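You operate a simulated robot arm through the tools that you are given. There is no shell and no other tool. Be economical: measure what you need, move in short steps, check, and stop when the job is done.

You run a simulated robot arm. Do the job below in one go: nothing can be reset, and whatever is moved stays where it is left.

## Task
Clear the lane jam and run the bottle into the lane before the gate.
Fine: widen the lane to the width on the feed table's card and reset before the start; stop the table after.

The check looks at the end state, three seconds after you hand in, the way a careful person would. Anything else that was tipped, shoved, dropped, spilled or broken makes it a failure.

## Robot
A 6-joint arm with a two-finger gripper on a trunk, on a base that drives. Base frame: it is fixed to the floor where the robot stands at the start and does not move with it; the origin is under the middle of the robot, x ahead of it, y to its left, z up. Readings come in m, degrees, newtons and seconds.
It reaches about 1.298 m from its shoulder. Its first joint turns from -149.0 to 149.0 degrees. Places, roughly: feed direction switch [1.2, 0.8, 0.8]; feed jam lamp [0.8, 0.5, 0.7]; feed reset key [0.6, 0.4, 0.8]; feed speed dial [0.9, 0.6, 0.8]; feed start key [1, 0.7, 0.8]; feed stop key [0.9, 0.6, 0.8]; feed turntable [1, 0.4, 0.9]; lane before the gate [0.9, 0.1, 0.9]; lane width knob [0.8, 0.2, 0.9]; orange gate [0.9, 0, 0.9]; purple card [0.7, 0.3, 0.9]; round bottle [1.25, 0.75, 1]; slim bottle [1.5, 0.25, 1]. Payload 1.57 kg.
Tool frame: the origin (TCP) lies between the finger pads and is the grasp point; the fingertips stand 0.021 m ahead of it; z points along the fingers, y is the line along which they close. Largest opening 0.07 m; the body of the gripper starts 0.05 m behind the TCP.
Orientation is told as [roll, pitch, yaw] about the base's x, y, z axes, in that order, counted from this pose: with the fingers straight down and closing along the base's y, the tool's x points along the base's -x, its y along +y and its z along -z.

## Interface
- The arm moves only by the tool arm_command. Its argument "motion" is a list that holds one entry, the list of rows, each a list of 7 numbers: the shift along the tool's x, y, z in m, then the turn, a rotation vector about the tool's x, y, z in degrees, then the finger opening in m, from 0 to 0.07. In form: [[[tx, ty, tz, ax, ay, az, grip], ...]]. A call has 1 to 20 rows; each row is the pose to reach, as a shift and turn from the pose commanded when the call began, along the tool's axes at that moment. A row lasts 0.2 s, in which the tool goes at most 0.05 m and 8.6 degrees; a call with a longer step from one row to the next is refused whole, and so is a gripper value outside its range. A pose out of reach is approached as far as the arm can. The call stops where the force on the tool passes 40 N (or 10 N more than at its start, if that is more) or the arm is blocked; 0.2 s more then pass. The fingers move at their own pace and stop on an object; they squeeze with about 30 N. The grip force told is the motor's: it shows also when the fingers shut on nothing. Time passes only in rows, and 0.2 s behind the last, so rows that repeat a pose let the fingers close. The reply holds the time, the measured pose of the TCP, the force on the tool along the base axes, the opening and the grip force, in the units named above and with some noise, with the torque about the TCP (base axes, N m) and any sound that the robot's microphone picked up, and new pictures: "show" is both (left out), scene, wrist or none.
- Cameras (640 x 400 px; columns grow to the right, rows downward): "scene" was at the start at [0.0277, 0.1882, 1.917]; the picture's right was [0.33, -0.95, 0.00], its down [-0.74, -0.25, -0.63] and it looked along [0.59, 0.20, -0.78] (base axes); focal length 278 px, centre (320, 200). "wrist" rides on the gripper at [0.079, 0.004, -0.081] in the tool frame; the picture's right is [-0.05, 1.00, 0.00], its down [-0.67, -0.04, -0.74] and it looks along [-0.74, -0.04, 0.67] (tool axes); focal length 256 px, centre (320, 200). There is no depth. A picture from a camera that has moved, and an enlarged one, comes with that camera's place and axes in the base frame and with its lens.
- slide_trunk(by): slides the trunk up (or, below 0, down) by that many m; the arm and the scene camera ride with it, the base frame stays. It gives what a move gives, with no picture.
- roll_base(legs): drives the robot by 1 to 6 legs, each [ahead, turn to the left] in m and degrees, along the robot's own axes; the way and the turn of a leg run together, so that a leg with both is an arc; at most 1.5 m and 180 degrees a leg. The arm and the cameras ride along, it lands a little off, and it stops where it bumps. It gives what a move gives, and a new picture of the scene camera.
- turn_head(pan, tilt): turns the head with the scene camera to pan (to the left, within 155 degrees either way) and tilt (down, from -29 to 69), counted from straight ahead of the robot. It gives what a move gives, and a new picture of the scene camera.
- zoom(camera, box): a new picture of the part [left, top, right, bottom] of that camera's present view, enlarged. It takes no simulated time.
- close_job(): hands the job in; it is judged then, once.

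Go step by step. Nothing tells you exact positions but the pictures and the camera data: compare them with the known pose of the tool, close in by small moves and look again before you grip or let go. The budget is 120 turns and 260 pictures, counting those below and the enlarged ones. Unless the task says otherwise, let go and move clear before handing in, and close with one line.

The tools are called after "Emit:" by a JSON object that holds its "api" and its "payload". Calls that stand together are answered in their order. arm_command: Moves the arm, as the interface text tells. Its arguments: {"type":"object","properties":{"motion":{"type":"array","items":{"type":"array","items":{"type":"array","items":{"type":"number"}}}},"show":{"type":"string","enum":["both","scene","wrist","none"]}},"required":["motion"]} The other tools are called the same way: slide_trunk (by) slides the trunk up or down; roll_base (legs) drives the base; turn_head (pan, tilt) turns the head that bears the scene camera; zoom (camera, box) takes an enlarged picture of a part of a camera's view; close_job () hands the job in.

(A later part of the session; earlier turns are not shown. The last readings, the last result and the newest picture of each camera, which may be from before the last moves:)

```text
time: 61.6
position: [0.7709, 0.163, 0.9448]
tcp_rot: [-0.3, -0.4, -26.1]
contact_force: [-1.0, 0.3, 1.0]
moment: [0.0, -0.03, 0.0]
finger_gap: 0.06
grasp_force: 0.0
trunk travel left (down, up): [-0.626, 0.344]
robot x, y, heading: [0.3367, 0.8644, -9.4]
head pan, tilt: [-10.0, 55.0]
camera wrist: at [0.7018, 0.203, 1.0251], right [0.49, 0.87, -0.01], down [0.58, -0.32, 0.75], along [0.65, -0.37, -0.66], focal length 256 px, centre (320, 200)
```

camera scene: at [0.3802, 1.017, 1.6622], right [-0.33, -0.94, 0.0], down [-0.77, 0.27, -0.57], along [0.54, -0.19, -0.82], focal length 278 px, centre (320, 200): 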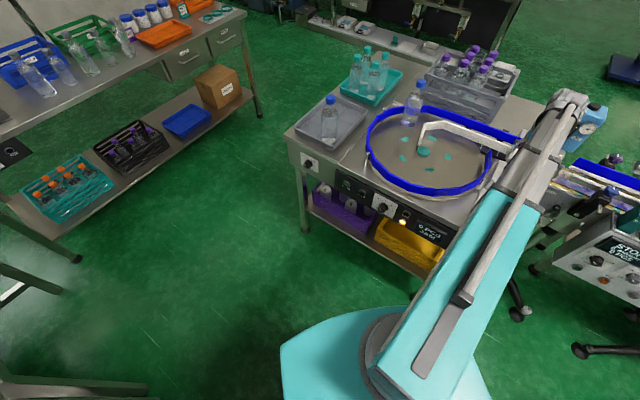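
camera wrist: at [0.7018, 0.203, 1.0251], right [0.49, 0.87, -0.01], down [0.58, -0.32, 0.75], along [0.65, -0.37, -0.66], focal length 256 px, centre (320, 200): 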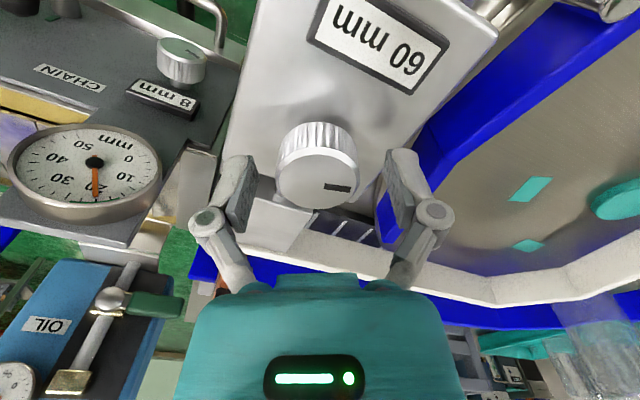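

Emit:
{"api": "arm_command", "payload": {"motion": [[[0, 0, 0, 0, 0, 0, 0.02], [0, 0, 0, 0, 0, 0, 0.02], [0, 0, 0, 0, 0, 0, 0.02], [0, 0, 0, 0, 0, 6, 0.02], [0, 0, 0, 0, 0, 12, 0.02], [0, 0, 0, 0, 0, 18, 0.02], [0, 0, 0, 0, 0, 24, 0.02], [0, 0, 0, 0, 0, 30, 0.02], [0, 0, 0, 0, 0, 36, 0.02], [0, 0, 0, 0, 0, 42, 0.02], [0, 0, 0, 0, 0, 48, 0.02]]], "show": "wrist"}}

```text
time: 64.0
position: [0.7708, 0.164, 0.944]
tcp_rot: [0.3, -0.6, -74.4]
contact_force: [3.8, -8.8, 5.3]
moment: [-0.83, -0.1, 0.03]
finger_gap: 0.0371
grasp_force: 32.2
trunk travel left (down, up): [-0.626, 0.344]
robot x, y, heading: [0.3298, 0.866, -9.2]
head pan, tilt: [-10.0, 55.0]
camera wrist: at [0.7532, 0.242, 1.0249], right [0.98, 0.22, 0.0], down [0.14, -0.64, 0.75], along [0.17, -0.73, -0.66], focal length 256 px, centre (320, 200)
```

wrist: 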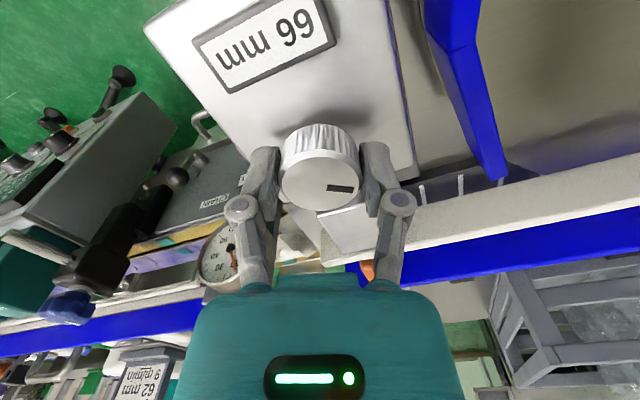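

Display is 66 now. I'll keep turning the same way.

Emit:
{"api": "arm_command", "payload": {"motion": [[[0, 0, 0, 0, 0, 6, 0.02], [0, 0, 0, 0, 0, 12, 0.02], [0, 0, 0, 0, 0, 18, 0.02], [0, 0, 0, 0, 0, 24, 0.02], [0, 0, 0, 0, 0, 30, 0.02], [0, 0, 0, 0, 0, 36, 0.02], [0, 0, 0, 0, 0, 42, 0.02], [0, 0, 0, 0, 0, 48, 0.02], [0, 0, 0, 0, 0, 54, 0.02], [0, 0, 0, 0, 0, 60, 0.02], [0, 0, 0, 0, 0, 66, 0.02]]], "show": "wrist"}}

Emit:
{"api": "arm_command", "payload": {"motion": [[[0, 0, 0, 0, 0, 0, 0.06], [0, 0, 0, 0, 0, 0, 0.06], [0, 0, 0, 0, 0, -8.5, 0.06], [0, 0, 0, 0, 0, -17, 0.06], [0, 0, 0, 0, 0, -25.5, 0.06], [0, 0, 0, 0, 0, -34, 0.06], [0, 0, 0, 0, 0, -42.5, 0.06], [0, 0, 0, 0, 0, -51, 0.06], [0, 0, 0, 0, 0, -59.5, 0.06], [0, 0, 0, 0, 0, -68, 0.06], [0, 0, 0, 0, 0, -76.5, 0.06], [0, 0, 0, 0, 0, -85, 0.06], [0, 0, 0, 0, 0, -93.5, 0.06], [0, 0, 0, 0, 0, -102, 0.06], [0, 0, 0, 0, 0, -110.5, 0.06], [0, 0, 0, 0, 0, -119, 0.06]]], "show": "wrist"}}

```text
time: 66.4
position: [0.7728, 0.1643, 0.9436]
tcp_rot: [0.6, 0.0, -140.3]
contact_force: [12.1, -11.8, 9.8]
moment: [-0.65, 0.39, 0.07]
finger_gap: 0.0373
grasp_force: 32.3
trunk travel left (down, up): [-0.626, 0.344]
robot x, y, heading: [0.3251, 0.8638, -9.1]
head pan, tilt: [-10.0, 55.0]
camera wrist: at [0.8357, 0.2117, 1.0253], right [0.6, -0.8, 0.01], down [-0.54, -0.39, 0.75], along [-0.59, -0.45, -0.67], focal length 256 px, centre (320, 200)
```

wrist: 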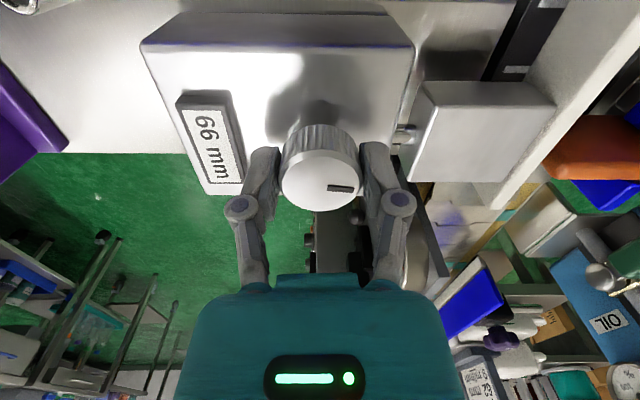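

```text
time: 69.8
position: [0.7722, 0.1639, 0.9443]
tcp_rot: [-0.4, -0.5, -21.1]
contact_force: [0.6, -0.9, -1.2]
moment: [-0.02, 0.04, 0.0]
finger_gap: 0.0601
grasp_force: 0.0
trunk travel left (down, up): [-0.626, 0.344]
robot x, y, heading: [0.3312, 0.8613, -9.2]
head pan, tilt: [-10.0, 55.0]
camera wrist: at [0.6981, 0.1973, 1.0252], right [0.41, 0.91, -0.01], down [0.6, -0.27, 0.75], along [0.68, -0.31, -0.66], focal length 256 px, centre (320, 200)
```

wrist: 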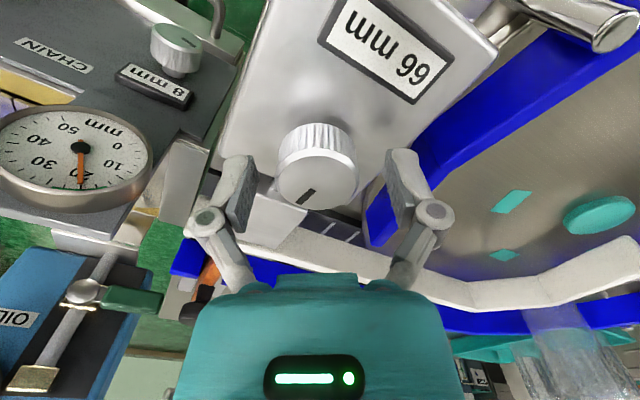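

Emit:
{"api": "arm_command", "payload": {"motion": [[[0, 0, 0, 0, 0, 0, 0.02], [0, 0, 0, 0, 0, 0, 0.02], [0, 0, 0, 0, 0, 0, 0.02], [0, 0, 0, 0, 0, 6, 0.02], [0, 0, 0, 0, 0, 12, 0.02], [0, 0, 0, 0, 0, 18, 0.02], [0, 0, 0, 0, 0, 24, 0.02], [0, 0, 0, 0, 0, 30, 0.02], [0, 0, 0, 0, 0, 36, 0.02], [0, 0, 0, 0, 0, 42, 0.02], [0, 0, 0, 0, 0, 42, 0.02]]], "show": "wrist"}}

```text
time: 72.2
position: [0.7719, 0.163, 0.9454]
tcp_rot: [0.1, -0.6, -63.3]
contact_force: [2.1, -13.2, 10.4]
moment: [-0.58, -0.25, 0.01]
finger_gap: 0.0378
grasp_force: 31.9
trunk travel left (down, up): [-0.626, 0.344]
robot x, y, heading: [0.3337, 0.8668, -9.2]
head pan, tilt: [-10.0, 55.0]
camera wrist: at [0.7385, 0.2371, 1.0249], right [0.92, 0.4, 0.0], down [0.26, -0.6, 0.75], along [0.3, -0.69, -0.66], focal length 256 px, centre (320, 200)
```

wrist: 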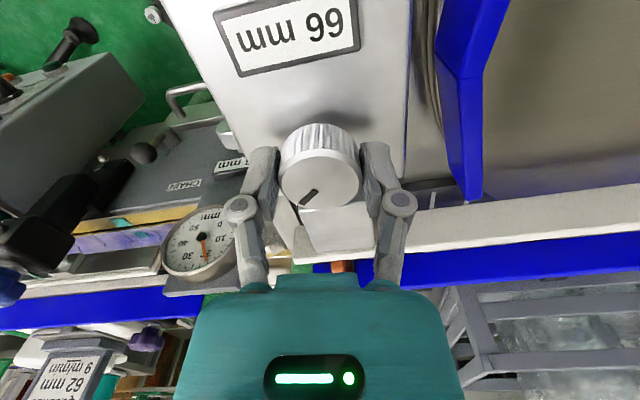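

Emit:
{"api": "arm_command", "payload": {"motion": [[[0, 0, 0, 0, 0, 6, 0.02], [0, 0, 0, 0, 0, 12, 0.02], [0, 0, 0, 0, 0, 18, 0.02], [0, 0, 0, 0, 0, 24, 0.02], [0, 0, 0, 0, 0, 30, 0.02], [0, 0, 0, 0, 0, 30, 0.02]]], "show": "wrist"}}

```text
time: 73.6
position: [0.772, 0.1639, 0.9438]
tcp_rot: [0.2, -0.5, -93.3]
contact_force: [-0.9, -10.0, 5.6]
moment: [-0.54, 0.24, 0.0]
finger_gap: 0.0377
grasp_force: 32.4
trunk travel left (down, up): [-0.626, 0.344]
robot x, y, heading: [0.33, 0.8643, -9.2]
head pan, tilt: [-10.0, 55.0]
camera wrist: at [0.7799, 0.2434, 1.025], right [0.99, -0.11, 0.01], down [-0.08, -0.66, 0.75], along [-0.08, -0.75, -0.66], focal length 256 px, centre (320, 200)
```

wrist: 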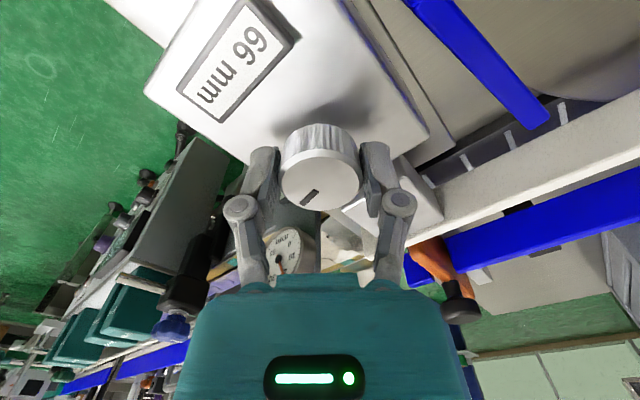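

Emit:
{"api": "arm_command", "payload": {"motion": [[[0, 0, 0, 0, 0, 6, 0.02], [0, 0, 0, 0, 0, 12, 0.02], [0, 0, 0, 0, 0, 18, 0.02], [0, 0, 0, 0, 0, 24, 0.02], [0, 0, 0, 0, 0, 30, 0.02], [0, 0, 0, 0, 0, 36, 0.02], [0, 0, 0, 0, 0, 42, 0.02], [0, 0, 0, 0, 0, 48, 0.02], [0, 0, 0, 0, 0, 48, 0.02]]], "show": "wrist"}}

Emit:
{"api": "arm_command", "payload": {"motion": [[[0, 0, 0, 0, 0, 0, 0.06], [0, 0, 0, 0, 0, 0, 0.06], [0, 0, 0, 0, 0, -8.5, 0.06], [0, 0, 0, 0, 0, -17, 0.06], [0, 0, 0, 0, 0, -25.5, 0.06], [0, 0, 0, 0, 0, -34, 0.06], [0, 0, 0, 0, 0, -42.5, 0.06], [0, 0, 0, 0, 0, -51, 0.06], [0, 0, 0, 0, 0, -59.5, 0.06], [0, 0, 0, 0, 0, -68, 0.06], [0, 0, 0, 0, 0, -76.5, 0.06], [0, 0, 0, 0, 0, -85, 0.06]]], "show": "wrist"}}

```text
time: 75.6
position: [0.7726, 0.1643, 0.9445]
tcp_rot: [0.7, -0.1, -141.3]
contact_force: [13.8, -7.8, 9.2]
moment: [-0.47, 0.13, 0.05]
finger_gap: 0.0379
grasp_force: 32.1
trunk travel left (down, up): [-0.626, 0.344]
robot x, y, heading: [0.3266, 0.8603, -9.0]
head pan, tilt: [-10.0, 55.0]
camera wrist: at [0.8364, 0.2105, 1.0255], right [0.58, -0.81, 0.01], down [-0.55, -0.38, 0.75], along [-0.6, -0.44, -0.67], focal length 256 px, centre (320, 200)
```

wrist: 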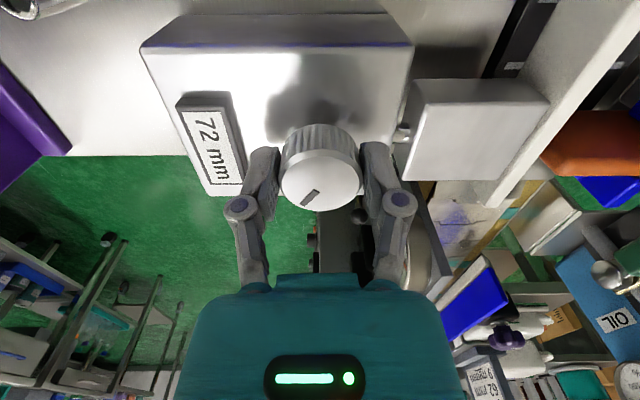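

```text
time: 78.2
position: [0.7724, 0.1637, 0.9449]
tcp_rot: [0.1, -0.6, -56.1]
contact_force: [0.6, 0.1, -0.4]
moment: [0.0, -0.05, 0.0]
finger_gap: 0.0599
grasp_force: 0.1
trunk travel left (down, up): [-0.626, 0.344]
robot x, y, heading: [0.3292, 0.8649, -9.1]
head pan, tilt: [-10.0, 55.0]
camera wrist: at [0.7301, 0.2332, 1.025], right [0.86, 0.51, 0.0], down [0.34, -0.57, 0.75], along [0.39, -0.65, -0.66], focal length 256 px, centre (320, 200)
```

wrist: 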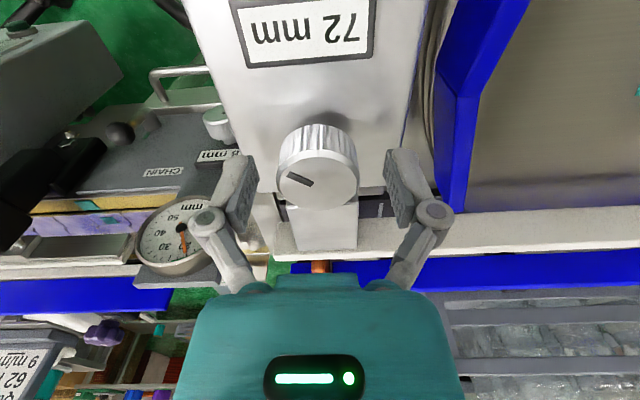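

The lane reads 72 mm and stays there after I let go. Next: raise clear, and pull back over the corner to stand in front of the reset key.

Emit:
{"api": "slide_trunk", "payload": {"by": 0.15}}

Emit:
{"api": "arm_command", "payload": {"motion": [[[0.04, 0.004, 0, 0, 0, 0, 0.03], [0.08, 0.008, 0, 0, 0, 0, 0], [0.12, 0.012, 0, 0, 0, 0, 0], [0.16, 0.016, 0, 0, 0, 0, 0], [0.2, 0.02, 0, 0, 0, 0, 0], [0.24, 0.024, 0, 0, 0, 0, 0], [0.28, 0.028, 0, 0, 0, 0, 0], [0.32, 0.032, 0, 0, 0, 0, 0], [0.36, 0.036, 0, 0, 0, 0, 0], [0.4, 0.04, 0, 0, 0, 0, 0], [0.44, 0.044, 0, 0, 0, 0, 0]]]}}

```text
time: 80.0
position: [0.7721, 0.1641, 1.0938]
tcp_rot: [-0.1, -0.6, -56.3]
contact_force: [0.2, 0.6, 0.1]
moment: [0.03, -0.01, 0.02]
finger_gap: 0.06
grasp_force: 0.1
trunk travel left (down, up): [-0.776, 0.194]
robot x, y, heading: [0.3262, 0.8639, -9.2]
head pan, tilt: [-10.0, 55.0]
```

```text
time: 82.4
position: [0.635, 0.4379, 1.0926]
tcp_rot: [-0.1, -0.5, -56.2]
contact_force: [-0.9, 0.8, 1.3]
moment: [-0.01, 0.01, 0.02]
finger_gap: 0.0
grasp_force: 28.5
out of reach, approached as far as the arm can: row 7, 8, 9, 10, 11
trunk travel left (down, up): [-0.776, 0.194]
robot x, y, heading: [0.3311, 0.8637, -9.4]
head pan, tilt: [-10.0, 55.0]
camera scene: at [0.3803, 1.0167, 1.7472], right [-0.33, -0.94, 0.0], down [-0.77, 0.27, -0.57], along [0.54, -0.19, -0.82], focal length 278 px, centre (320, 200)
camera wrist: at [0.5935, 0.5075, 1.1751], right [0.86, 0.51, 0.0], down [0.34, -0.57, 0.75], along [0.38, -0.65, -0.66], focal length 256 px, centre (320, 200)
```

scene: 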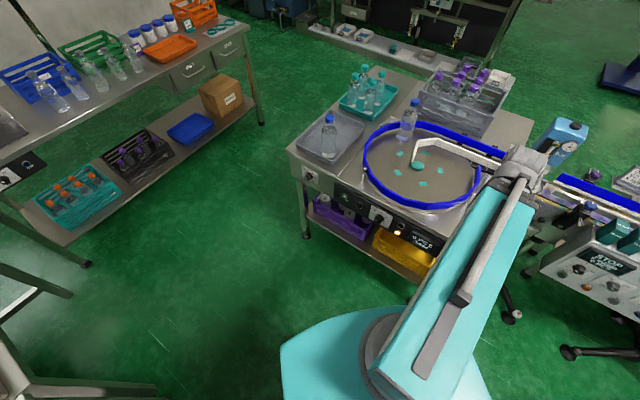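
wrist: 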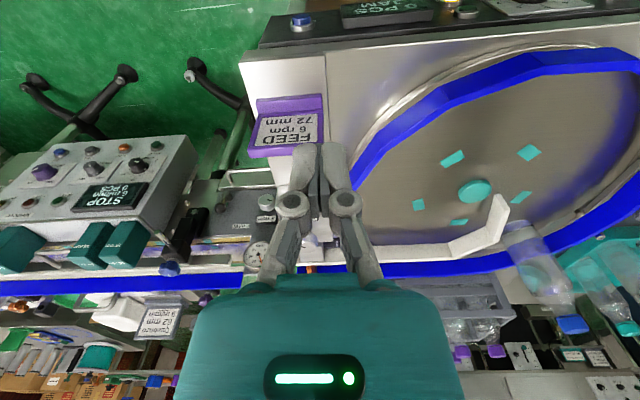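

The arm cannot pull in closer than about 0.52 m, so I'll back the base down the aisle to get room for the panel.

Emit:
{"api": "slide_trunk", "payload": {"by": 0.12}}

Emit:
{"api": "roll_base", "payload": {"legs": [[0, 44], [-0.48, 0]]}}

Emit:
{"api": "turn_head", "payload": {"pan": -35, "tilt": 50}}

```text
time: 83.9
position: [0.6359, 0.4387, 1.2132]
tcp_rot: [-0.1, -0.5, -56.3]
contact_force: [-0.1, 0.2, 0.2]
moment: [0.01, -0.03, 0.0]
finger_gap: 0.0
grasp_force: 28.1
trunk travel left (down, up): [-0.896, 0.074]
robot x, y, heading: [0.3298, 0.8679, -9.4]
head pan, tilt: [-10.0, 55.0]
```

```text
time: 90.2
position: [0.4412, 0.4924, 1.215]
tcp_rot: [0.0, -0.5, -13.6]
contact_force: [-0.1, -0.6, -0.6]
moment: [0.01, 0.03, -0.01]
finger_gap: 0.0
grasp_force: 28.9
trunk travel left (down, up): [-0.896, 0.074]
robot x, y, heading: [-0.0704, 0.5965, 33.7]
head pan, tilt: [-10.0, 55.0]
camera scene: at [-0.1383, 0.7459, 1.8673], right [0.4, -0.92, 0.0], down [-0.75, -0.33, -0.57], along [0.53, 0.23, -0.82], focal length 278 px, centre (320, 200)
```

scene: 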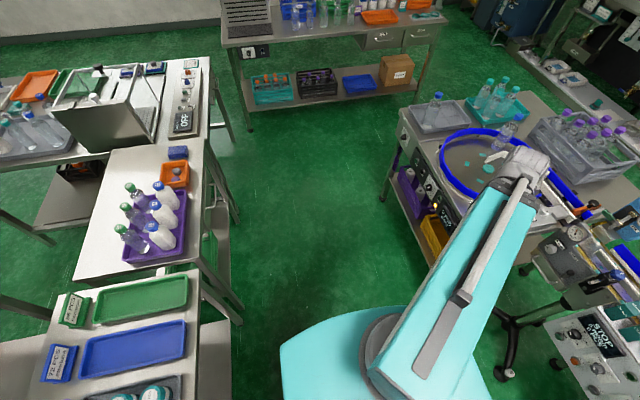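

```text
time: 91.0
position: [0.4408, 0.4917, 1.2138]
tcp_rot: [-0.1, -0.5, -13.6]
contact_force: [1.0, 0.5, -0.2]
moment: [-0.03, -0.01, -0.03]
finger_gap: 0.0002
grasp_force: 28.2
trunk travel left (down, up): [-0.896, 0.074]
robot x, y, heading: [-0.0699, 0.6007, 33.8]
head pan, tilt: [-35.0, 50.0]
camera scene: at [-0.1269, 0.7154, 1.8738], right [-0.02, -1.0, 0.0], down [-0.77, 0.02, -0.64], along [0.64, -0.01, -0.77], focal length 278 px, centre (320, 200)
```

scene: 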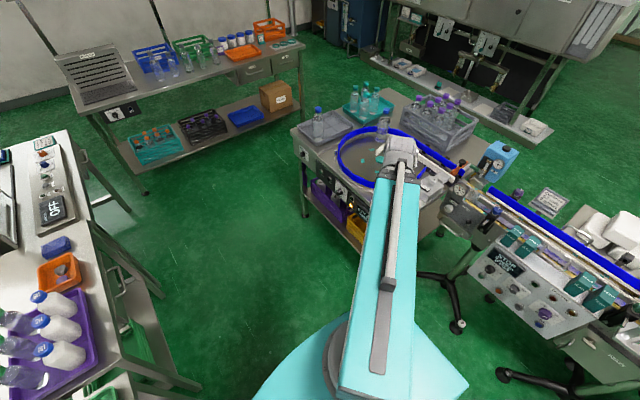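

Emit:
{"api": "arm_command", "payload": {"motion": [[[-0.006, 0.034, 0, 0, 0, 7, 0], [-0.011, 0.067, 0, 0, 0, 14, 0], [-0.017, 0.1, 0, 0, 0, 21, 0], [-0.022, 0.134, 0, 0, 0, 28, 0], [-0.028, 0.168, 0, 0, 0, 35, 0], [-0.033, 0.201, 0, 0, 0, 41.2, 0]]], "show": "none"}}

Emit:
{"api": "arm_command", "payload": {"motion": [[[0.0, 0, 0, 0, -7.5, 0, 0], [0.0, 0, 0, 0, -15, 0, 0], [0.0, 0, 0, 0, -22.5, 0, 0], [0.0, 0, 0, 0, -30, 0, 0], [0, 0, 0, 0, -37.5, 0, 0], [0, 0, 0, 0, -45, 0, 0]]], "show": "both"}}

```text
time: 92.5
position: [0.5213, 0.6801, 1.2145]
tcp_rot: [0.4, -0.3, -54.9]
contact_force: [-0.8, -0.3, -0.2]
moment: [-0.04, 0.0, -0.01]
finger_gap: 0.0
grasp_force: 28.3
trunk travel left (down, up): [-0.896, 0.074]
robot x, y, heading: [-0.0752, 0.6034, 33.5]
head pan, tilt: [-35.0, 50.0]
```

```text
time: 93.8
position: [0.5212, 0.6801, 1.2692]
tcp_rot: [0.4, -45.4, -55.2]
contact_force: [0.3, 0.8, 0.7]
moment: [-0.01, 0.0, 0.03]
finger_gap: 0.0
grasp_force: 28.3
out of reach, approached as far as the arm can: row 2, 3, 4, 5, 6
trunk travel left (down, up): [-0.896, 0.074]
robot x, y, heading: [-0.0729, 0.6026, 33.6]
head pan, tilt: [-35.0, 50.0]
camera scene: at [-0.1271, 0.7157, 1.8737], right [-0.02, -1.0, 0.0], down [-0.77, 0.02, -0.64], along [0.64, -0.01, -0.77], focal length 278 px, centre (320, 200)
camera wrist: at [0.4585, 0.7753, 1.2707], right [0.84, 0.54, 0.04], down [-0.07, 0.03, 1.0], along [0.54, -0.84, 0.06], focal length 256 px, centre (320, 200)
```

scene: 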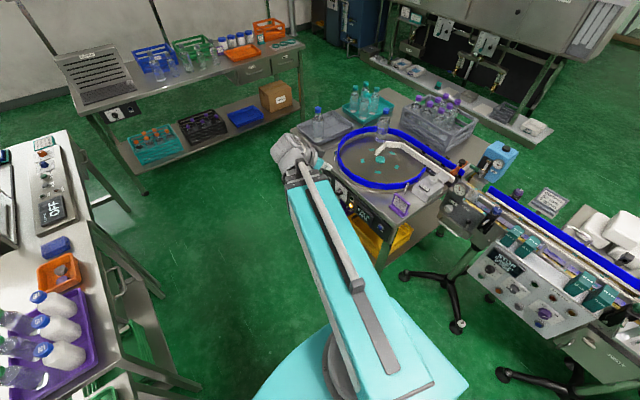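
wrist: 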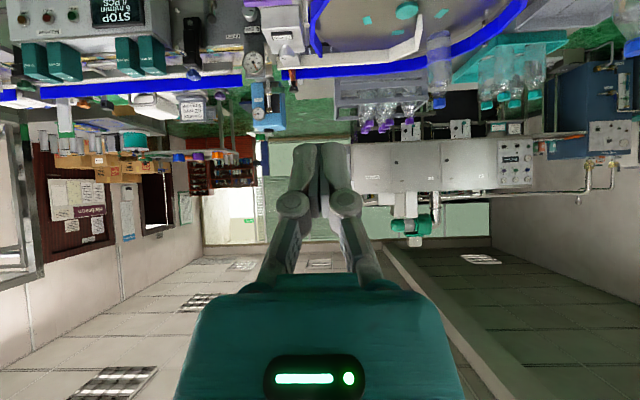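

The wrist tilts well with the height following. I'll lower the trunk so the camera looks straight at the panel.

Emit:
{"api": "slide_trunk", "payload": {"by": -0.42}}

Emit:
{"api": "arm_command", "payload": {"motion": [[[0, 0, 0, 0, 0, 0, 0]]], "show": "both"}}

```text
refused: -0.42 is not a number from -0.4 to 0.4
```

```text
time: 94.2
position: [0.5207, 0.6801, 1.2699]
tcp_rot: [0.5, -45.3, -55.2]
contact_force: [0.5, 0.3, 0.9]
moment: [0.0, 0.02, 0.0]
finger_gap: 0.0
grasp_force: 29.1
trunk travel left (down, up): [-0.896, 0.074]
robot x, y, heading: [-0.0734, 0.5978, 33.8]
head pan, tilt: [-35.0, 50.0]
camera scene: at [-0.1268, 0.7155, 1.8738], right [-0.02, -1.0, 0.0], down [-0.77, 0.02, -0.64], along [0.64, -0.01, -0.77], focal length 278 px, centre (320, 200)
camera wrist: at [0.4588, 0.7752, 1.2706], right [0.84, 0.54, 0.04], down [-0.07, 0.03, 1.0], along [0.54, -0.84, 0.06], focal length 256 px, centre (320, 200)
```

scene: 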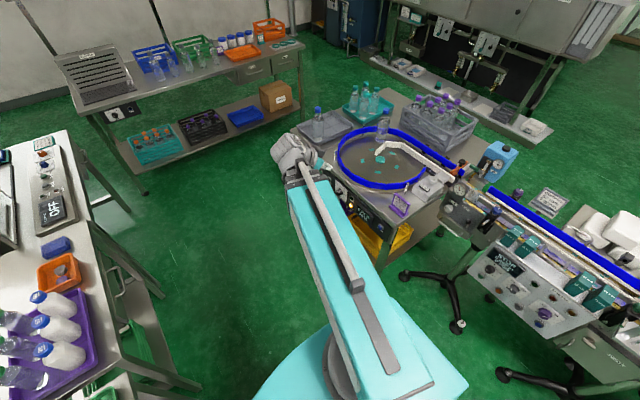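
wrist: 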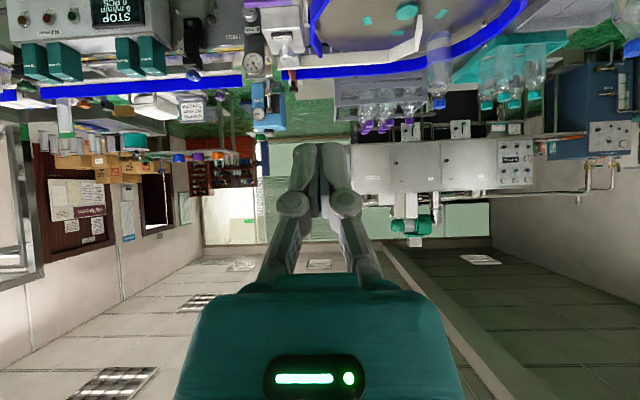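

Emit:
{"api": "slide_trunk", "payload": {"by": -0.39}}

Emit:
{"api": "arm_command", "payload": {"motion": [[[0, 0, 0, 0, 0, 0, 0]]], "show": "wrist"}}

```text
time: 98.0
position: [0.52, 0.68, 0.8789]
tcp_rot: [0.4, -45.3, -55.1]
contact_force: [0.1, -0.2, -0.6]
moment: [0.01, -0.01, -0.03]
finger_gap: 0.0
grasp_force: 29.4
trunk travel left (down, up): [-0.506, 0.464]
robot x, y, heading: [-0.0706, 0.5964, 33.9]
head pan, tilt: [-35.0, 50.0]
```

```text
time: 98.4
position: [0.5215, 0.6801, 0.8788]
tcp_rot: [0.4, -45.3, -55.1]
contact_force: [0.6, 0.4, -0.1]
moment: [-0.01, -0.02, 0.01]
finger_gap: 0.0002
grasp_force: 29.0
trunk travel left (down, up): [-0.506, 0.464]
robot x, y, heading: [-0.0677, 0.5981, 33.7]
head pan, tilt: [-35.0, 50.0]
camera wrist: at [0.4588, 0.7753, 0.8806], right [0.84, 0.54, 0.04], down [-0.07, 0.03, 1.0], along [0.54, -0.84, 0.06], focal length 256 px, centre (320, 200)
```

wrist: 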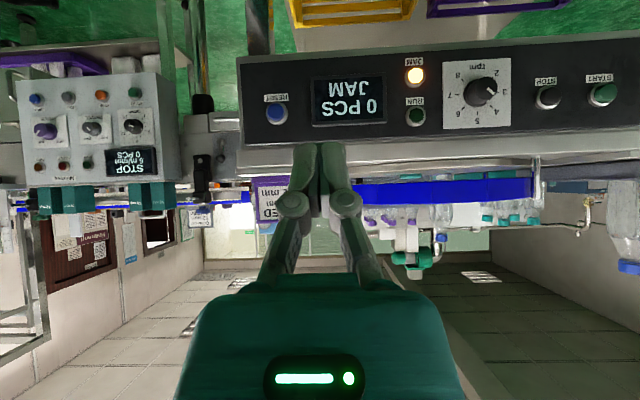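

The panel is now seen head-on; the reset key should be near (0.615, 0.426, 0.77). I'll line the closed fingertips up in front of it.

Emit:
{"api": "slide_trunk", "payload": {"by": -0.09}}

Emit:
{"api": "arm_command", "payload": {"motion": [[[0, -0.035, 0, 0, 0, 0, 0], [0, -0.07, 0, 0, 0, 0, 0], [-0.032, -0.07, 0.032, 0, 0, 0, 0], [-0.064, -0.07, 0.064, 0, 0, 0, 0], [-0.096, -0.07, 0.096, 0, 0, 0, 0], [-0.127, -0.07, 0.127, 0, 0, 0, 0]]], "show": "both"}}

```text
time: 99.7
position: [0.5214, 0.6806, 0.7891]
tcp_rot: [0.3, -45.2, -55.0]
contact_force: [-0.4, -0.4, -0.3]
moment: [-0.01, -0.01, 0.03]
finger_gap: 0.0003
grasp_force: 28.6
trunk travel left (down, up): [-0.416, 0.554]
robot x, y, heading: [-0.0752, 0.5967, 33.6]
head pan, tilt: [-35.0, 50.0]
```

```text
time: 101.0
position: [0.5675, 0.492, 0.7905]
tcp_rot: [0.5, -45.5, -55.1]
contact_force: [-0.2, 0.7, 0.0]
moment: [0.02, 0.0, 0.0]
finger_gap: 0.0
grasp_force: 28.1
out of reach, approached as far as the arm can: row 1, 2, 3, 4
trunk travel left (down, up): [-0.416, 0.554]
robot x, y, heading: [-0.0732, 0.6007, 33.9]
head pan, tilt: [-35.0, 50.0]
camera scene: at [-0.1271, 0.7158, 1.3937], right [-0.02, -1.0, 0.0], down [-0.77, 0.02, -0.64], along [0.64, -0.01, -0.77], focal length 278 px, centre (320, 200)
camera wrist: at [0.505, 0.5872, 0.7907], right [0.84, 0.54, 0.04], down [-0.07, 0.03, 1.0], along [0.54, -0.84, 0.06], focal length 256 px, centre (320, 200)
```

scene: 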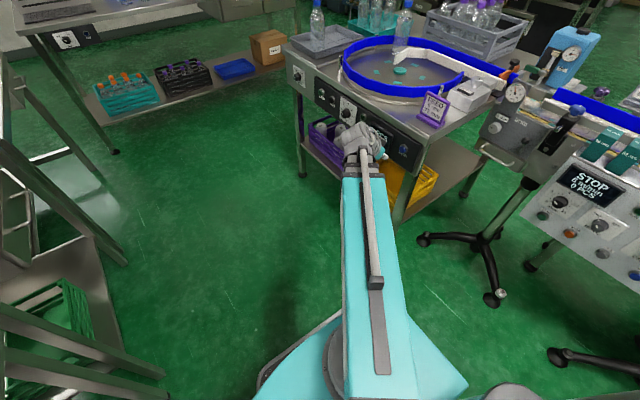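
wrist: 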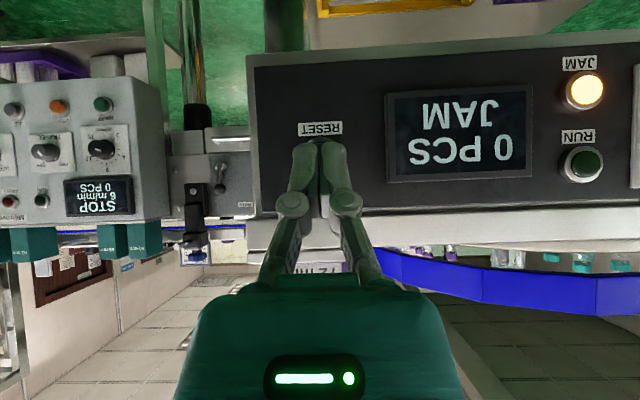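

Emit:
{"api": "slide_trunk", "payload": {"by": -0.004}}

Emit:
{"api": "arm_command", "payload": {"motion": [[[-0.0212, -0.001, 0.0212, 0, 0, 0, 0], [-0.0318, -0.001, 0.0318, 0, 0, 0, 0], [-0.034, -0.001, 0.034, 0, 0, 0, 0], [-0.036, -0.001, 0.036, 0, 0, 0, 0], [-0.038, -0.001, 0.038, 0, 0, 0, 0], [-0.04, -0.001, 0.04, 0, 0, 0, 0]]], "show": "wrist"}}

```text
time: 101.6
position: [0.5677, 0.4921, 0.7845]
tcp_rot: [0.5, -45.4, -55.2]
contact_force: [-0.4, -0.5, 0.4]
moment: [0.03, -0.01, -0.01]
finger_gap: 0.0
grasp_force: 28.7
trunk travel left (down, up): [-0.412, 0.558]
robot x, y, heading: [-0.0707, 0.5962, 33.7]
head pan, tilt: [-35.0, 50.0]
```

```text
time: 103.0
position: [0.5978, 0.4446, 0.7863]
tcp_rot: [0.4, -45.5, -55.2]
contact_force: [0.1, 0.6, 0.2]
moment: [0.02, 0.02, 0.01]
finger_gap: 0.0
grasp_force: 28.7
trunk travel left (down, up): [-0.412, 0.558]
robot x, y, heading: [-0.0715, 0.5992, 33.8]
head pan, tilt: [-35.0, 50.0]
camera wrist: at [0.536, 0.54, 0.7867], right [0.84, 0.54, 0.04], down [-0.07, 0.03, 1.0], along [0.54, -0.84, 0.06], focal length 256 px, centre (320, 200)
```

wrist: 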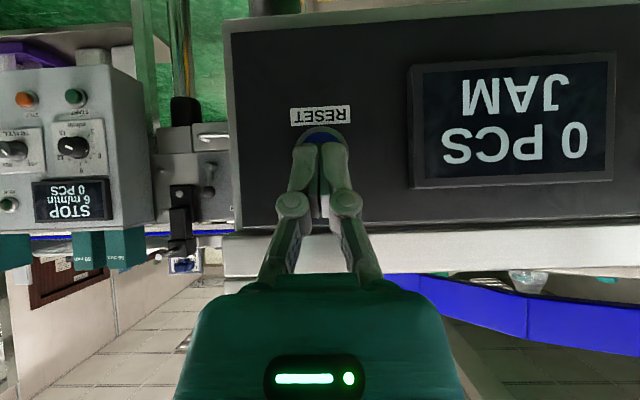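

The tip is right before the key. Now I press in small steps.

Emit:
{"api": "arm_command", "payload": {"motion": [[[-0.002, 0, 0.002, 0, 0, 0, 0], [-0.004, 0, 0.004, 0, 0, 0, 0], [-0.006, 0, 0.006, 0, 0, 0, 0], [-0.008, 0, 0.008, 0, 0, 0, 0], [-0.01, 0, 0.01, 0, 0, 0, 0]]], "show": "wrist"}}

```text
time: 104.2
position: [0.6082, 0.4334, 0.7852]
tcp_rot: [0.5, -45.6, -55.1]
contact_force: [0.3, -0.3, 0.8]
moment: [-0.01, -0.03, 0.0]
finger_gap: 0.0
grasp_force: 28.7
trunk travel left (down, up): [-0.412, 0.558]
robot x, y, heading: [-0.0718, 0.6005, 33.6]
head pan, tilt: [-35.0, 50.0]
camera wrist: at [0.545, 0.5291, 0.7867], right [0.84, 0.54, 0.04], down [-0.07, 0.03, 1.0], along [0.54, -0.84, 0.06], focal length 256 px, centre (320, 200)
```

wrist: 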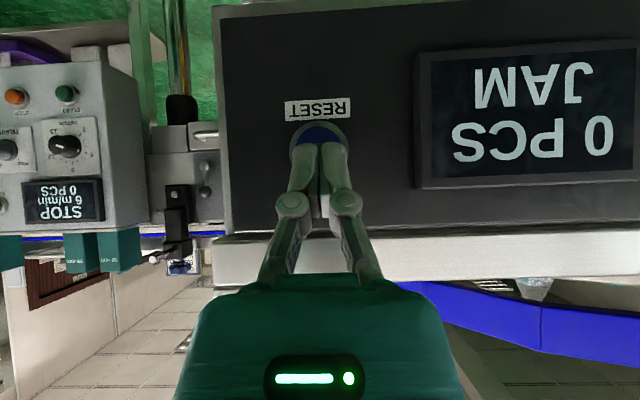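

Emit:
{"api": "arm_command", "payload": {"motion": [[[-0.0015, 0, 0.0015, 0, 0, 0, 0], [-0.003, 0, 0.003, 0, 0, 0, 0], [-0.0045, 0, 0.0045, 0, 0, 0, 0], [-0.006, 0, 0.006, 0, 0, 0, 0], [-0.0075, 0, 0.0075, 0, 0, 0, 0], [-0.009, 0, 0.009, 0, 0, 0, 0]]], "show": "wrist"}}

```text
time: 105.6
position: [0.614, 0.4247, 0.7855]
tcp_rot: [0.6, -45.4, -55.2]
contact_force: [-4.6, 18.5, -2.1]
moment: [0.19, 0.02, 0.1]
finger_gap: 0.0059
grasp_force: 28.7
trunk travel left (down, up): [-0.412, 0.558]
robot x, y, heading: [-0.0758, 0.596, 33.5]
head pan, tilt: [-35.0, 50.0]
heard: click
camera wrist: at [0.551, 0.5204, 0.7869], right [0.84, 0.55, 0.04], down [-0.07, 0.03, 1.0], along [0.54, -0.84, 0.06], focal length 256 px, centre (320, 200)
```

wrist: 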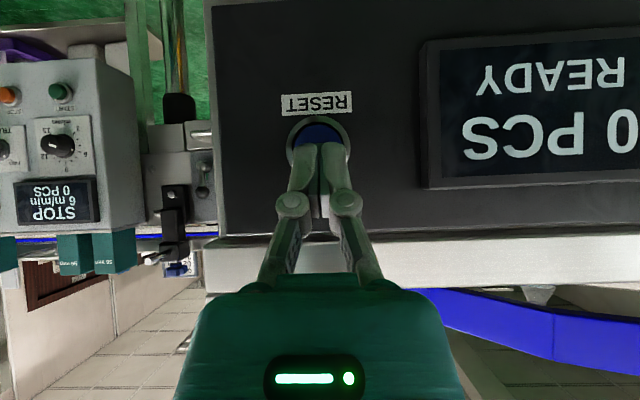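

The display now says READY after the click. I'll back off and move along the panel to the START key.

Emit:
{"api": "arm_command", "payload": {"motion": [[[0.025, 0, -0.025, 0, 0, 0, 0], [0.05, 0, -0.05, 0, 0, 0, 0], [0.05, 0.046, -0.05, 0, 0, 0, 0], [0.05, 0.092, -0.05, 0, 0, 0, 0], [0.05, 0.138, -0.05, 0, 0, 0, 0], [0.05, 0.184, -0.05, 0, 0, 0, 0], [0.05, 0.23, -0.05, 0, 0, 0, 0], [0.05, 0.276, -0.05, 0, 0, 0, 0], [0.05, 0.322, -0.05, 0, 0, 0, 0], [0.05, 0.368, -0.05, 0, 0, 0, 0], [0.05, 0.414, -0.05, 0, 0, 0, 0], [0.05, 0.46, -0.05, 0, 0, 0, 0]]], "show": "both"}}

```text
time: 108.2
position: [0.9486, 0.7473, 0.7857]
tcp_rot: [0.4, -45.4, -55.1]
contact_force: [-0.1, 0.6, -0.2]
moment: [0.01, 0.0, -0.02]
finger_gap: 0.0
grasp_force: 28.9
out of reach, approached as far as the arm can: row 7, 8, 10
trunk travel left (down, up): [-0.412, 0.558]
robot x, y, heading: [-0.0701, 0.6022, 33.7]
head pan, tilt: [-35.0, 50.0]
camera scene: at [-0.1269, 0.7154, 1.3898], right [-0.02, -1.0, 0.0], down [-0.77, 0.02, -0.64], along [0.64, -0.01, -0.77], focal length 278 px, centre (320, 200)
camera wrist: at [0.8864, 0.8423, 0.7866], right [0.84, 0.54, 0.04], down [-0.07, 0.03, 1.0], along [0.54, -0.84, 0.06], focal length 256 px, centre (320, 200)
```

scene: 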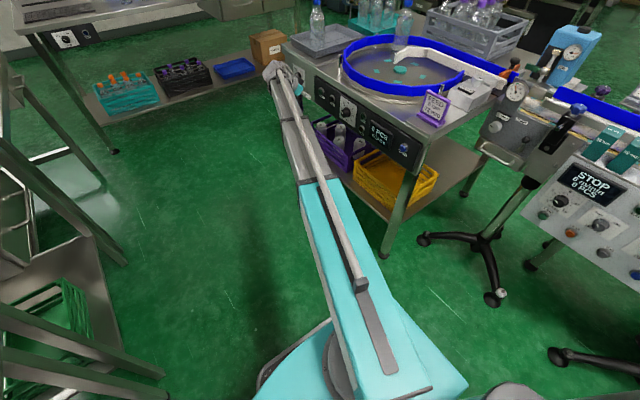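
wrist: 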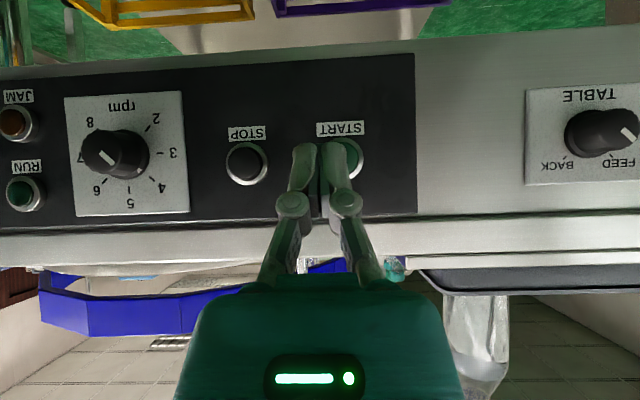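

Emit:
{"api": "zoom", "payload": {"camera": "wrist", "box": [0, 80, 200, 220]}}

Emit:
{"api": "zoom", "payload": {"camera": "wrist", "box": [520, 80, 640, 190]}}

Emit:
{"api": "zoom", "payload": {"camera": "scene", "box": [300, 0, 540, 150]}}

```text
2.86 times, centred on (100, 150) of wrist
camera zoom: at [0.8864, 0.8423, 0.7866], right [0.84, 0.54, 0.04], down [-0.07, 0.03, 1.0], along [0.54, -0.84, 0.06], focal length 731 px, centre (949, 343)
```

zoom: 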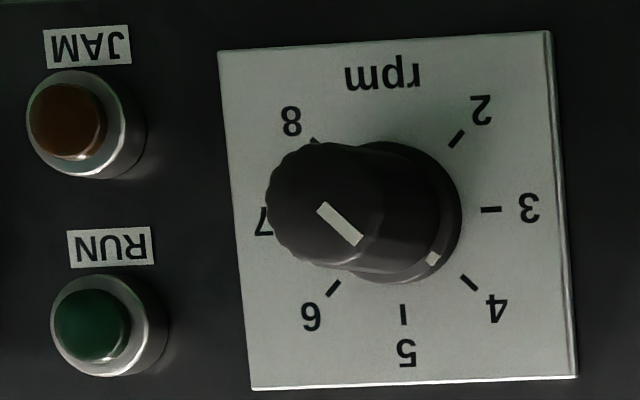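

```text
3.64 times, centred on (580, 135) of wrist
camera zoom: at [0.8864, 0.8423, 0.7866], right [0.84, 0.54, 0.04], down [-0.07, 0.03, 1.0], along [0.54, -0.84, 0.06], focal length 931 px, centre (-626, 436)
```

zoom: 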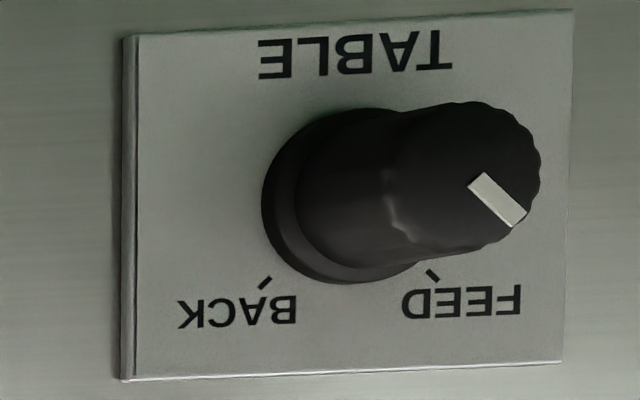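

```text
2.67 times, centred on (420, 75) of scene
camera zoom: at [-0.1269, 0.7154, 1.3898], right [-0.02, -1.0, 0.0], down [-0.77, 0.02, -0.64], along [0.64, -0.01, -0.77], focal length 741 px, centre (53, 533)
```

zoom: 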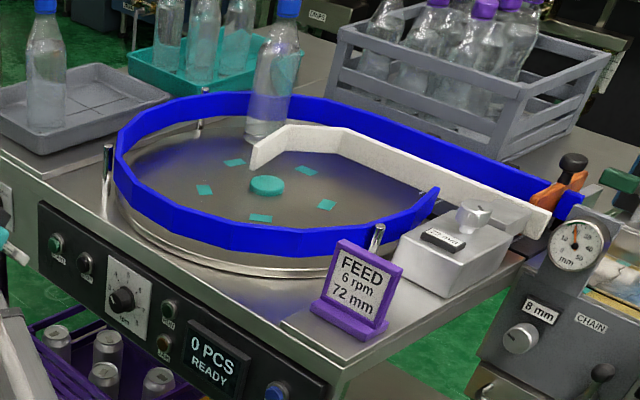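

Speed 4, direction FEED, gate shut, jam lamp off. I'll shift 15 mm to the START key and press it.

Emit:
{"api": "arm_command", "payload": {"motion": [[[0, 0.015, 0, 0, 0, 0, 0], [-0.02, 0.015, 0.02, 0, 0, 0, 0], [-0.036, 0.015, 0.036, 0, 0, 0, 0], [-0.036, 0.015, 0.036, 0, 0, 0, 0]]], "show": "wrist"}}

```text
time: 109.2
position: [0.9909, 0.7125, 0.7857]
tcp_rot: [0.4, -45.5, -55.1]
contact_force: [1.1, -0.1, -0.1]
moment: [0.0, 0.0, 0.01]
finger_gap: 0.0
grasp_force: 28.5
trunk travel left (down, up): [-0.412, 0.558]
robot x, y, heading: [-0.073, 0.599, 33.8]
head pan, tilt: [-35.0, 50.0]
camera wrist: at [0.9292, 0.8073, 0.7865], right [0.84, 0.54, 0.04], down [-0.07, 0.03, 1.0], along [0.54, -0.84, 0.06], focal length 256 px, centre (320, 200)
```

wrist: 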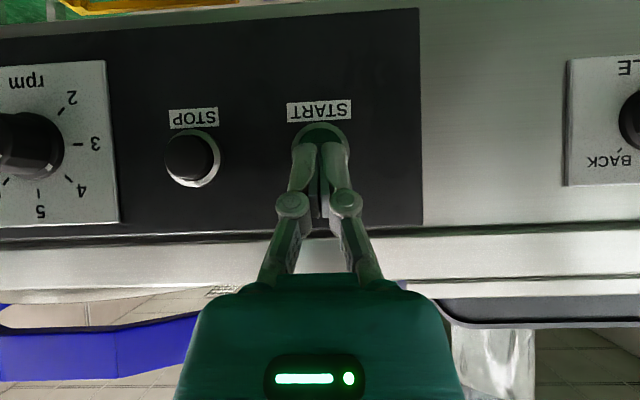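

Emit:
{"api": "arm_command", "payload": {"motion": [[[-0.004, 0, 0.004, 0, 0, 0, 0], [-0.0075, 0, 0.0075, 0, 0, 0, 0], [-0.009, 0, 0.009, 0, 0, 0, 0], [-0.0105, 0, 0.0105, 0, 0, 0, 0], [-0.012, 0, 0.012, 0, 0, 0, 0], [-0.0135, 0, 0.0135, 0, 0, 0, 0]]], "show": "both"}}

```text
time: 110.6
position: [1.0007, 0.7008, 0.786]
tcp_rot: [0.5, -45.4, -55.1]
contact_force: [-20.8, 19.3, -5.8]
moment: [0.28, 0.19, -0.13]
finger_gap: 0.0059
grasp_force: 28.4
trunk travel left (down, up): [-0.412, 0.558]
robot x, y, heading: [-0.0673, 0.6023, 33.5]
head pan, tilt: [-35.0, 50.0]
heard: click
camera scene: at [-0.1277, 0.7171, 1.3895], right [-0.02, -1.0, 0.0], down [-0.77, 0.02, -0.64], along [0.64, -0.02, -0.77], focal length 278 px, centre (320, 200)
camera wrist: at [0.9378, 0.7953, 0.7869], right [0.84, 0.54, 0.04], down [-0.07, 0.03, 1.0], along [0.54, -0.84, 0.06], focal length 256 px, centre (320, 200)
```

scene: 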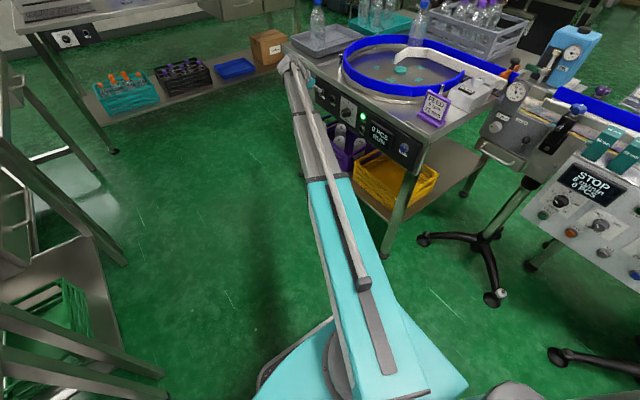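
wrist: 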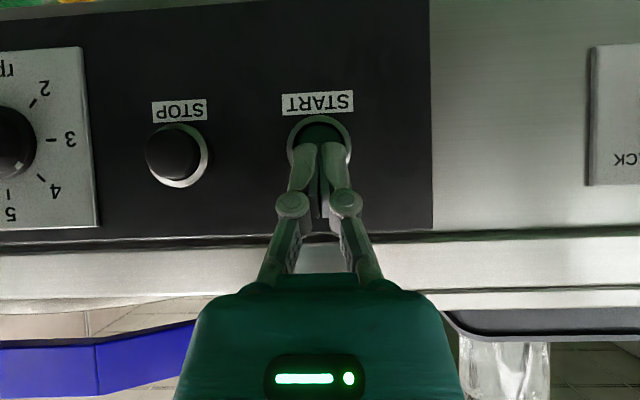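

START clicked and the table runs; the bottle is moving. I back off and wait in front of the STOP key.

Emit:
{"api": "arm_command", "payload": {"motion": [[[0.025, 0, -0.025, 0, 0, 0, 0], [0.025, -0.036, -0.025, 0, 0, 0, 0], [0.025, -0.072, -0.025, 0, 0, 0, 0], [0.01, -0.072, -0.01, 0, 0, 0, 0]]], "show": "both"}}

```text
time: 111.6
position: [0.934, 0.6679, 0.7856]
tcp_rot: [0.3, -45.5, -55.1]
contact_force: [0.0, -0.2, -0.3]
moment: [0.01, -0.04, 0.01]
finger_gap: 0.0001
grasp_force: 28.7
out of reach, approached as far as the arm can: row 1, 2, 3
trunk travel left (down, up): [-0.412, 0.558]
robot x, y, heading: [-0.0685, 0.6013, 33.8]
head pan, tilt: [-35.0, 50.0]
camera scene: at [-0.127, 0.7157, 1.3898], right [-0.02, -1.0, 0.0], down [-0.77, 0.02, -0.64], along [0.64, -0.01, -0.77], focal length 278 px, centre (320, 200)
camera wrist: at [0.872, 0.7633, 0.7867], right [0.84, 0.55, 0.04], down [-0.07, 0.03, 1.0], along [0.54, -0.84, 0.06], focal length 256 px, centre (320, 200)
```

scene: 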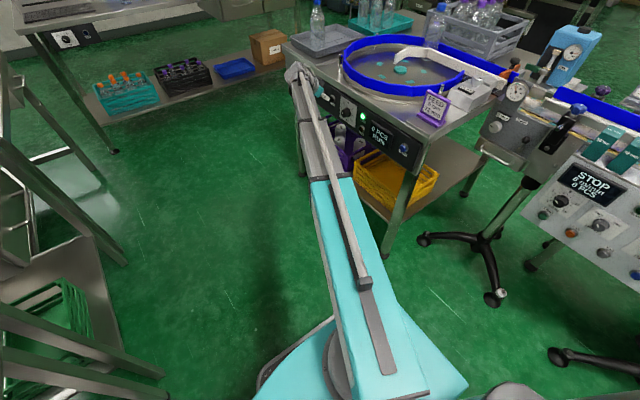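
wrist: 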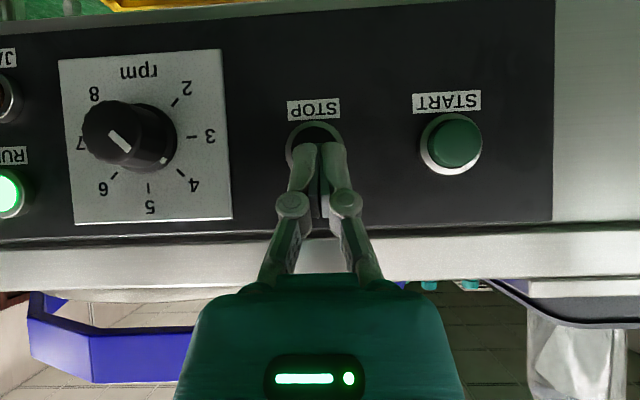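

Aligned on STOP, and the bottle is travelling along the guide. I'll wait briefly and watch it.

Emit:
{"api": "arm_command", "payload": {"motion": [[[0, 0, 0, 0, 0, 0, 0], [0, 0, 0, 0, 0, 0, 0], [0, 0, 0, 0, 0, 0, 0], [0, 0, 0, 0, 0, 0, 0]]], "show": "scene"}}

Emit:
{"api": "zoom", "payload": {"camera": "scene", "box": [330, 0, 540, 150]}}

```text
time: 112.6
position: [0.9344, 0.6685, 0.7846]
tcp_rot: [0.4, -45.5, -55.1]
contact_force: [0.6, 0.2, -0.1]
moment: [0.0, -0.02, 0.02]
finger_gap: 0.0001
grasp_force: 28.7
trunk travel left (down, up): [-0.412, 0.558]
robot x, y, heading: [-0.0724, 0.5975, 33.5]
head pan, tilt: [-35.0, 50.0]
camera scene: at [-0.1267, 0.7156, 1.3898], right [-0.02, -1.0, 0.0], down [-0.77, 0.02, -0.64], along [0.64, -0.01, -0.77], focal length 278 px, centre (320, 200)
```

scene: 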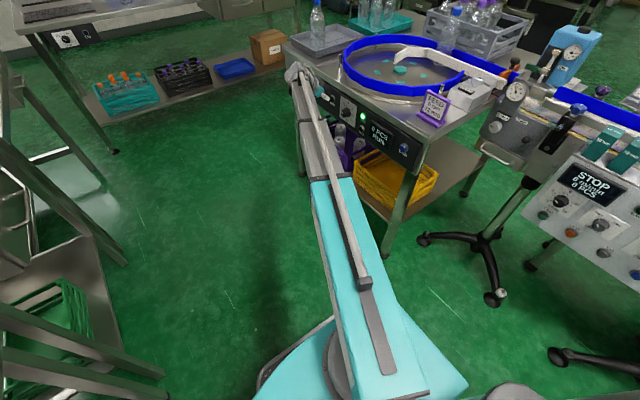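

```text
2.67 times, centred on (435, 75) of scene
camera zoom: at [-0.1267, 0.7156, 1.3898], right [-0.02, -1.0, 0.0], down [-0.77, 0.02, -0.64], along [0.64, -0.01, -0.77], focal length 741 px, centre (13, 533)
```

zoom: 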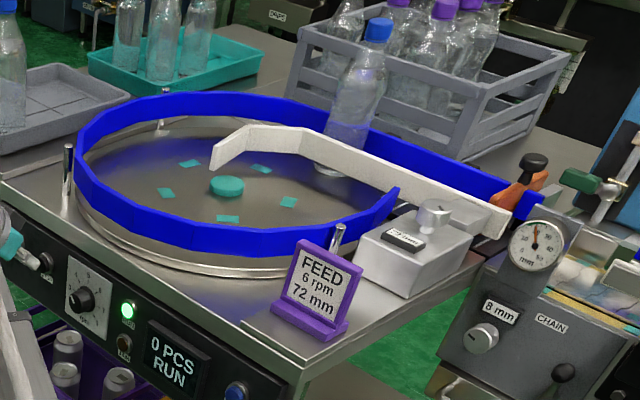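

Emit:
{"api": "arm_command", "payload": {"motion": [[[0, 0, 0, 0, 0, 0, 0], [0, 0, 0, 0, 0, 0, 0], [0, 0, 0, 0, 0, 0, 0], [0, 0, 0, 0, 0, 0, 0], [0, 0, 0, 0, 0, 0, 0], [0, 0, 0, 0, 0, 0, 0]]], "show": "none"}}

Emit:
{"api": "zoom", "payload": {"camera": "scene", "box": [330, 0, 540, 150]}}

```text
time: 114.0
position: [0.934, 0.6687, 0.7868]
tcp_rot: [0.3, -45.4, -55.2]
contact_force: [1.2, 0.0, -0.9]
moment: [-0.02, 0.01, -0.01]
finger_gap: 0.0003
grasp_force: 28.4
trunk travel left (down, up): [-0.412, 0.558]
robot x, y, heading: [-0.0705, 0.5992, 33.9]
head pan, tilt: [-35.0, 50.0]
```

```text
2.67 times, centred on (435, 75) of scene
camera zoom: at [-0.1267, 0.7156, 1.3898], right [-0.02, -1.0, 0.0], down [-0.77, 0.02, -0.64], along [0.64, -0.01, -0.77], focal length 741 px, centre (13, 533)
```

zoom: 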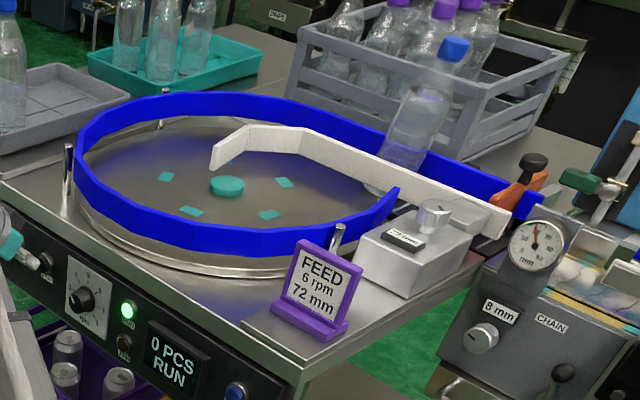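

Emit:
{"api": "arm_command", "payload": {"motion": [[[0, 0, 0, 0, 0, 0, 0], [0, 0, 0, 0, 0, 0, 0], [0, 0, 0, 0, 0, 0, 0], [0, 0, 0, 0, 0, 0, 0], [0, 0, 0, 0, 0, 0, 0]]], "show": "none"}}

Emit:
{"api": "zoom", "payload": {"camera": "scene", "box": [330, 0, 540, 150]}}

```text
time: 115.2
position: [0.9335, 0.6691, 0.7862]
tcp_rot: [0.5, -45.4, -55.0]
contact_force: [0.3, -0.2, 0.9]
moment: [-0.01, 0.0, -0.01]
finger_gap: 0.0
grasp_force: 29.1
trunk travel left (down, up): [-0.412, 0.558]
robot x, y, heading: [-0.0707, 0.6025, 33.5]
head pan, tilt: [-35.0, 50.0]
```

```text
2.67 times, centred on (435, 75) of scene
camera zoom: at [-0.1267, 0.7156, 1.3898], right [-0.02, -1.0, 0.0], down [-0.77, 0.02, -0.64], along [0.64, -0.01, -0.77], focal length 741 px, centre (13, 533)
```

zoom: 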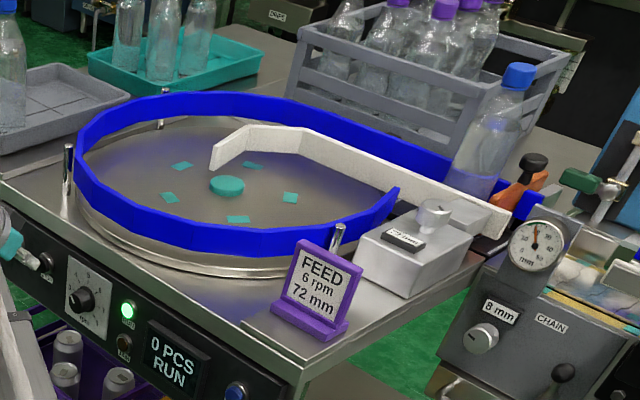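

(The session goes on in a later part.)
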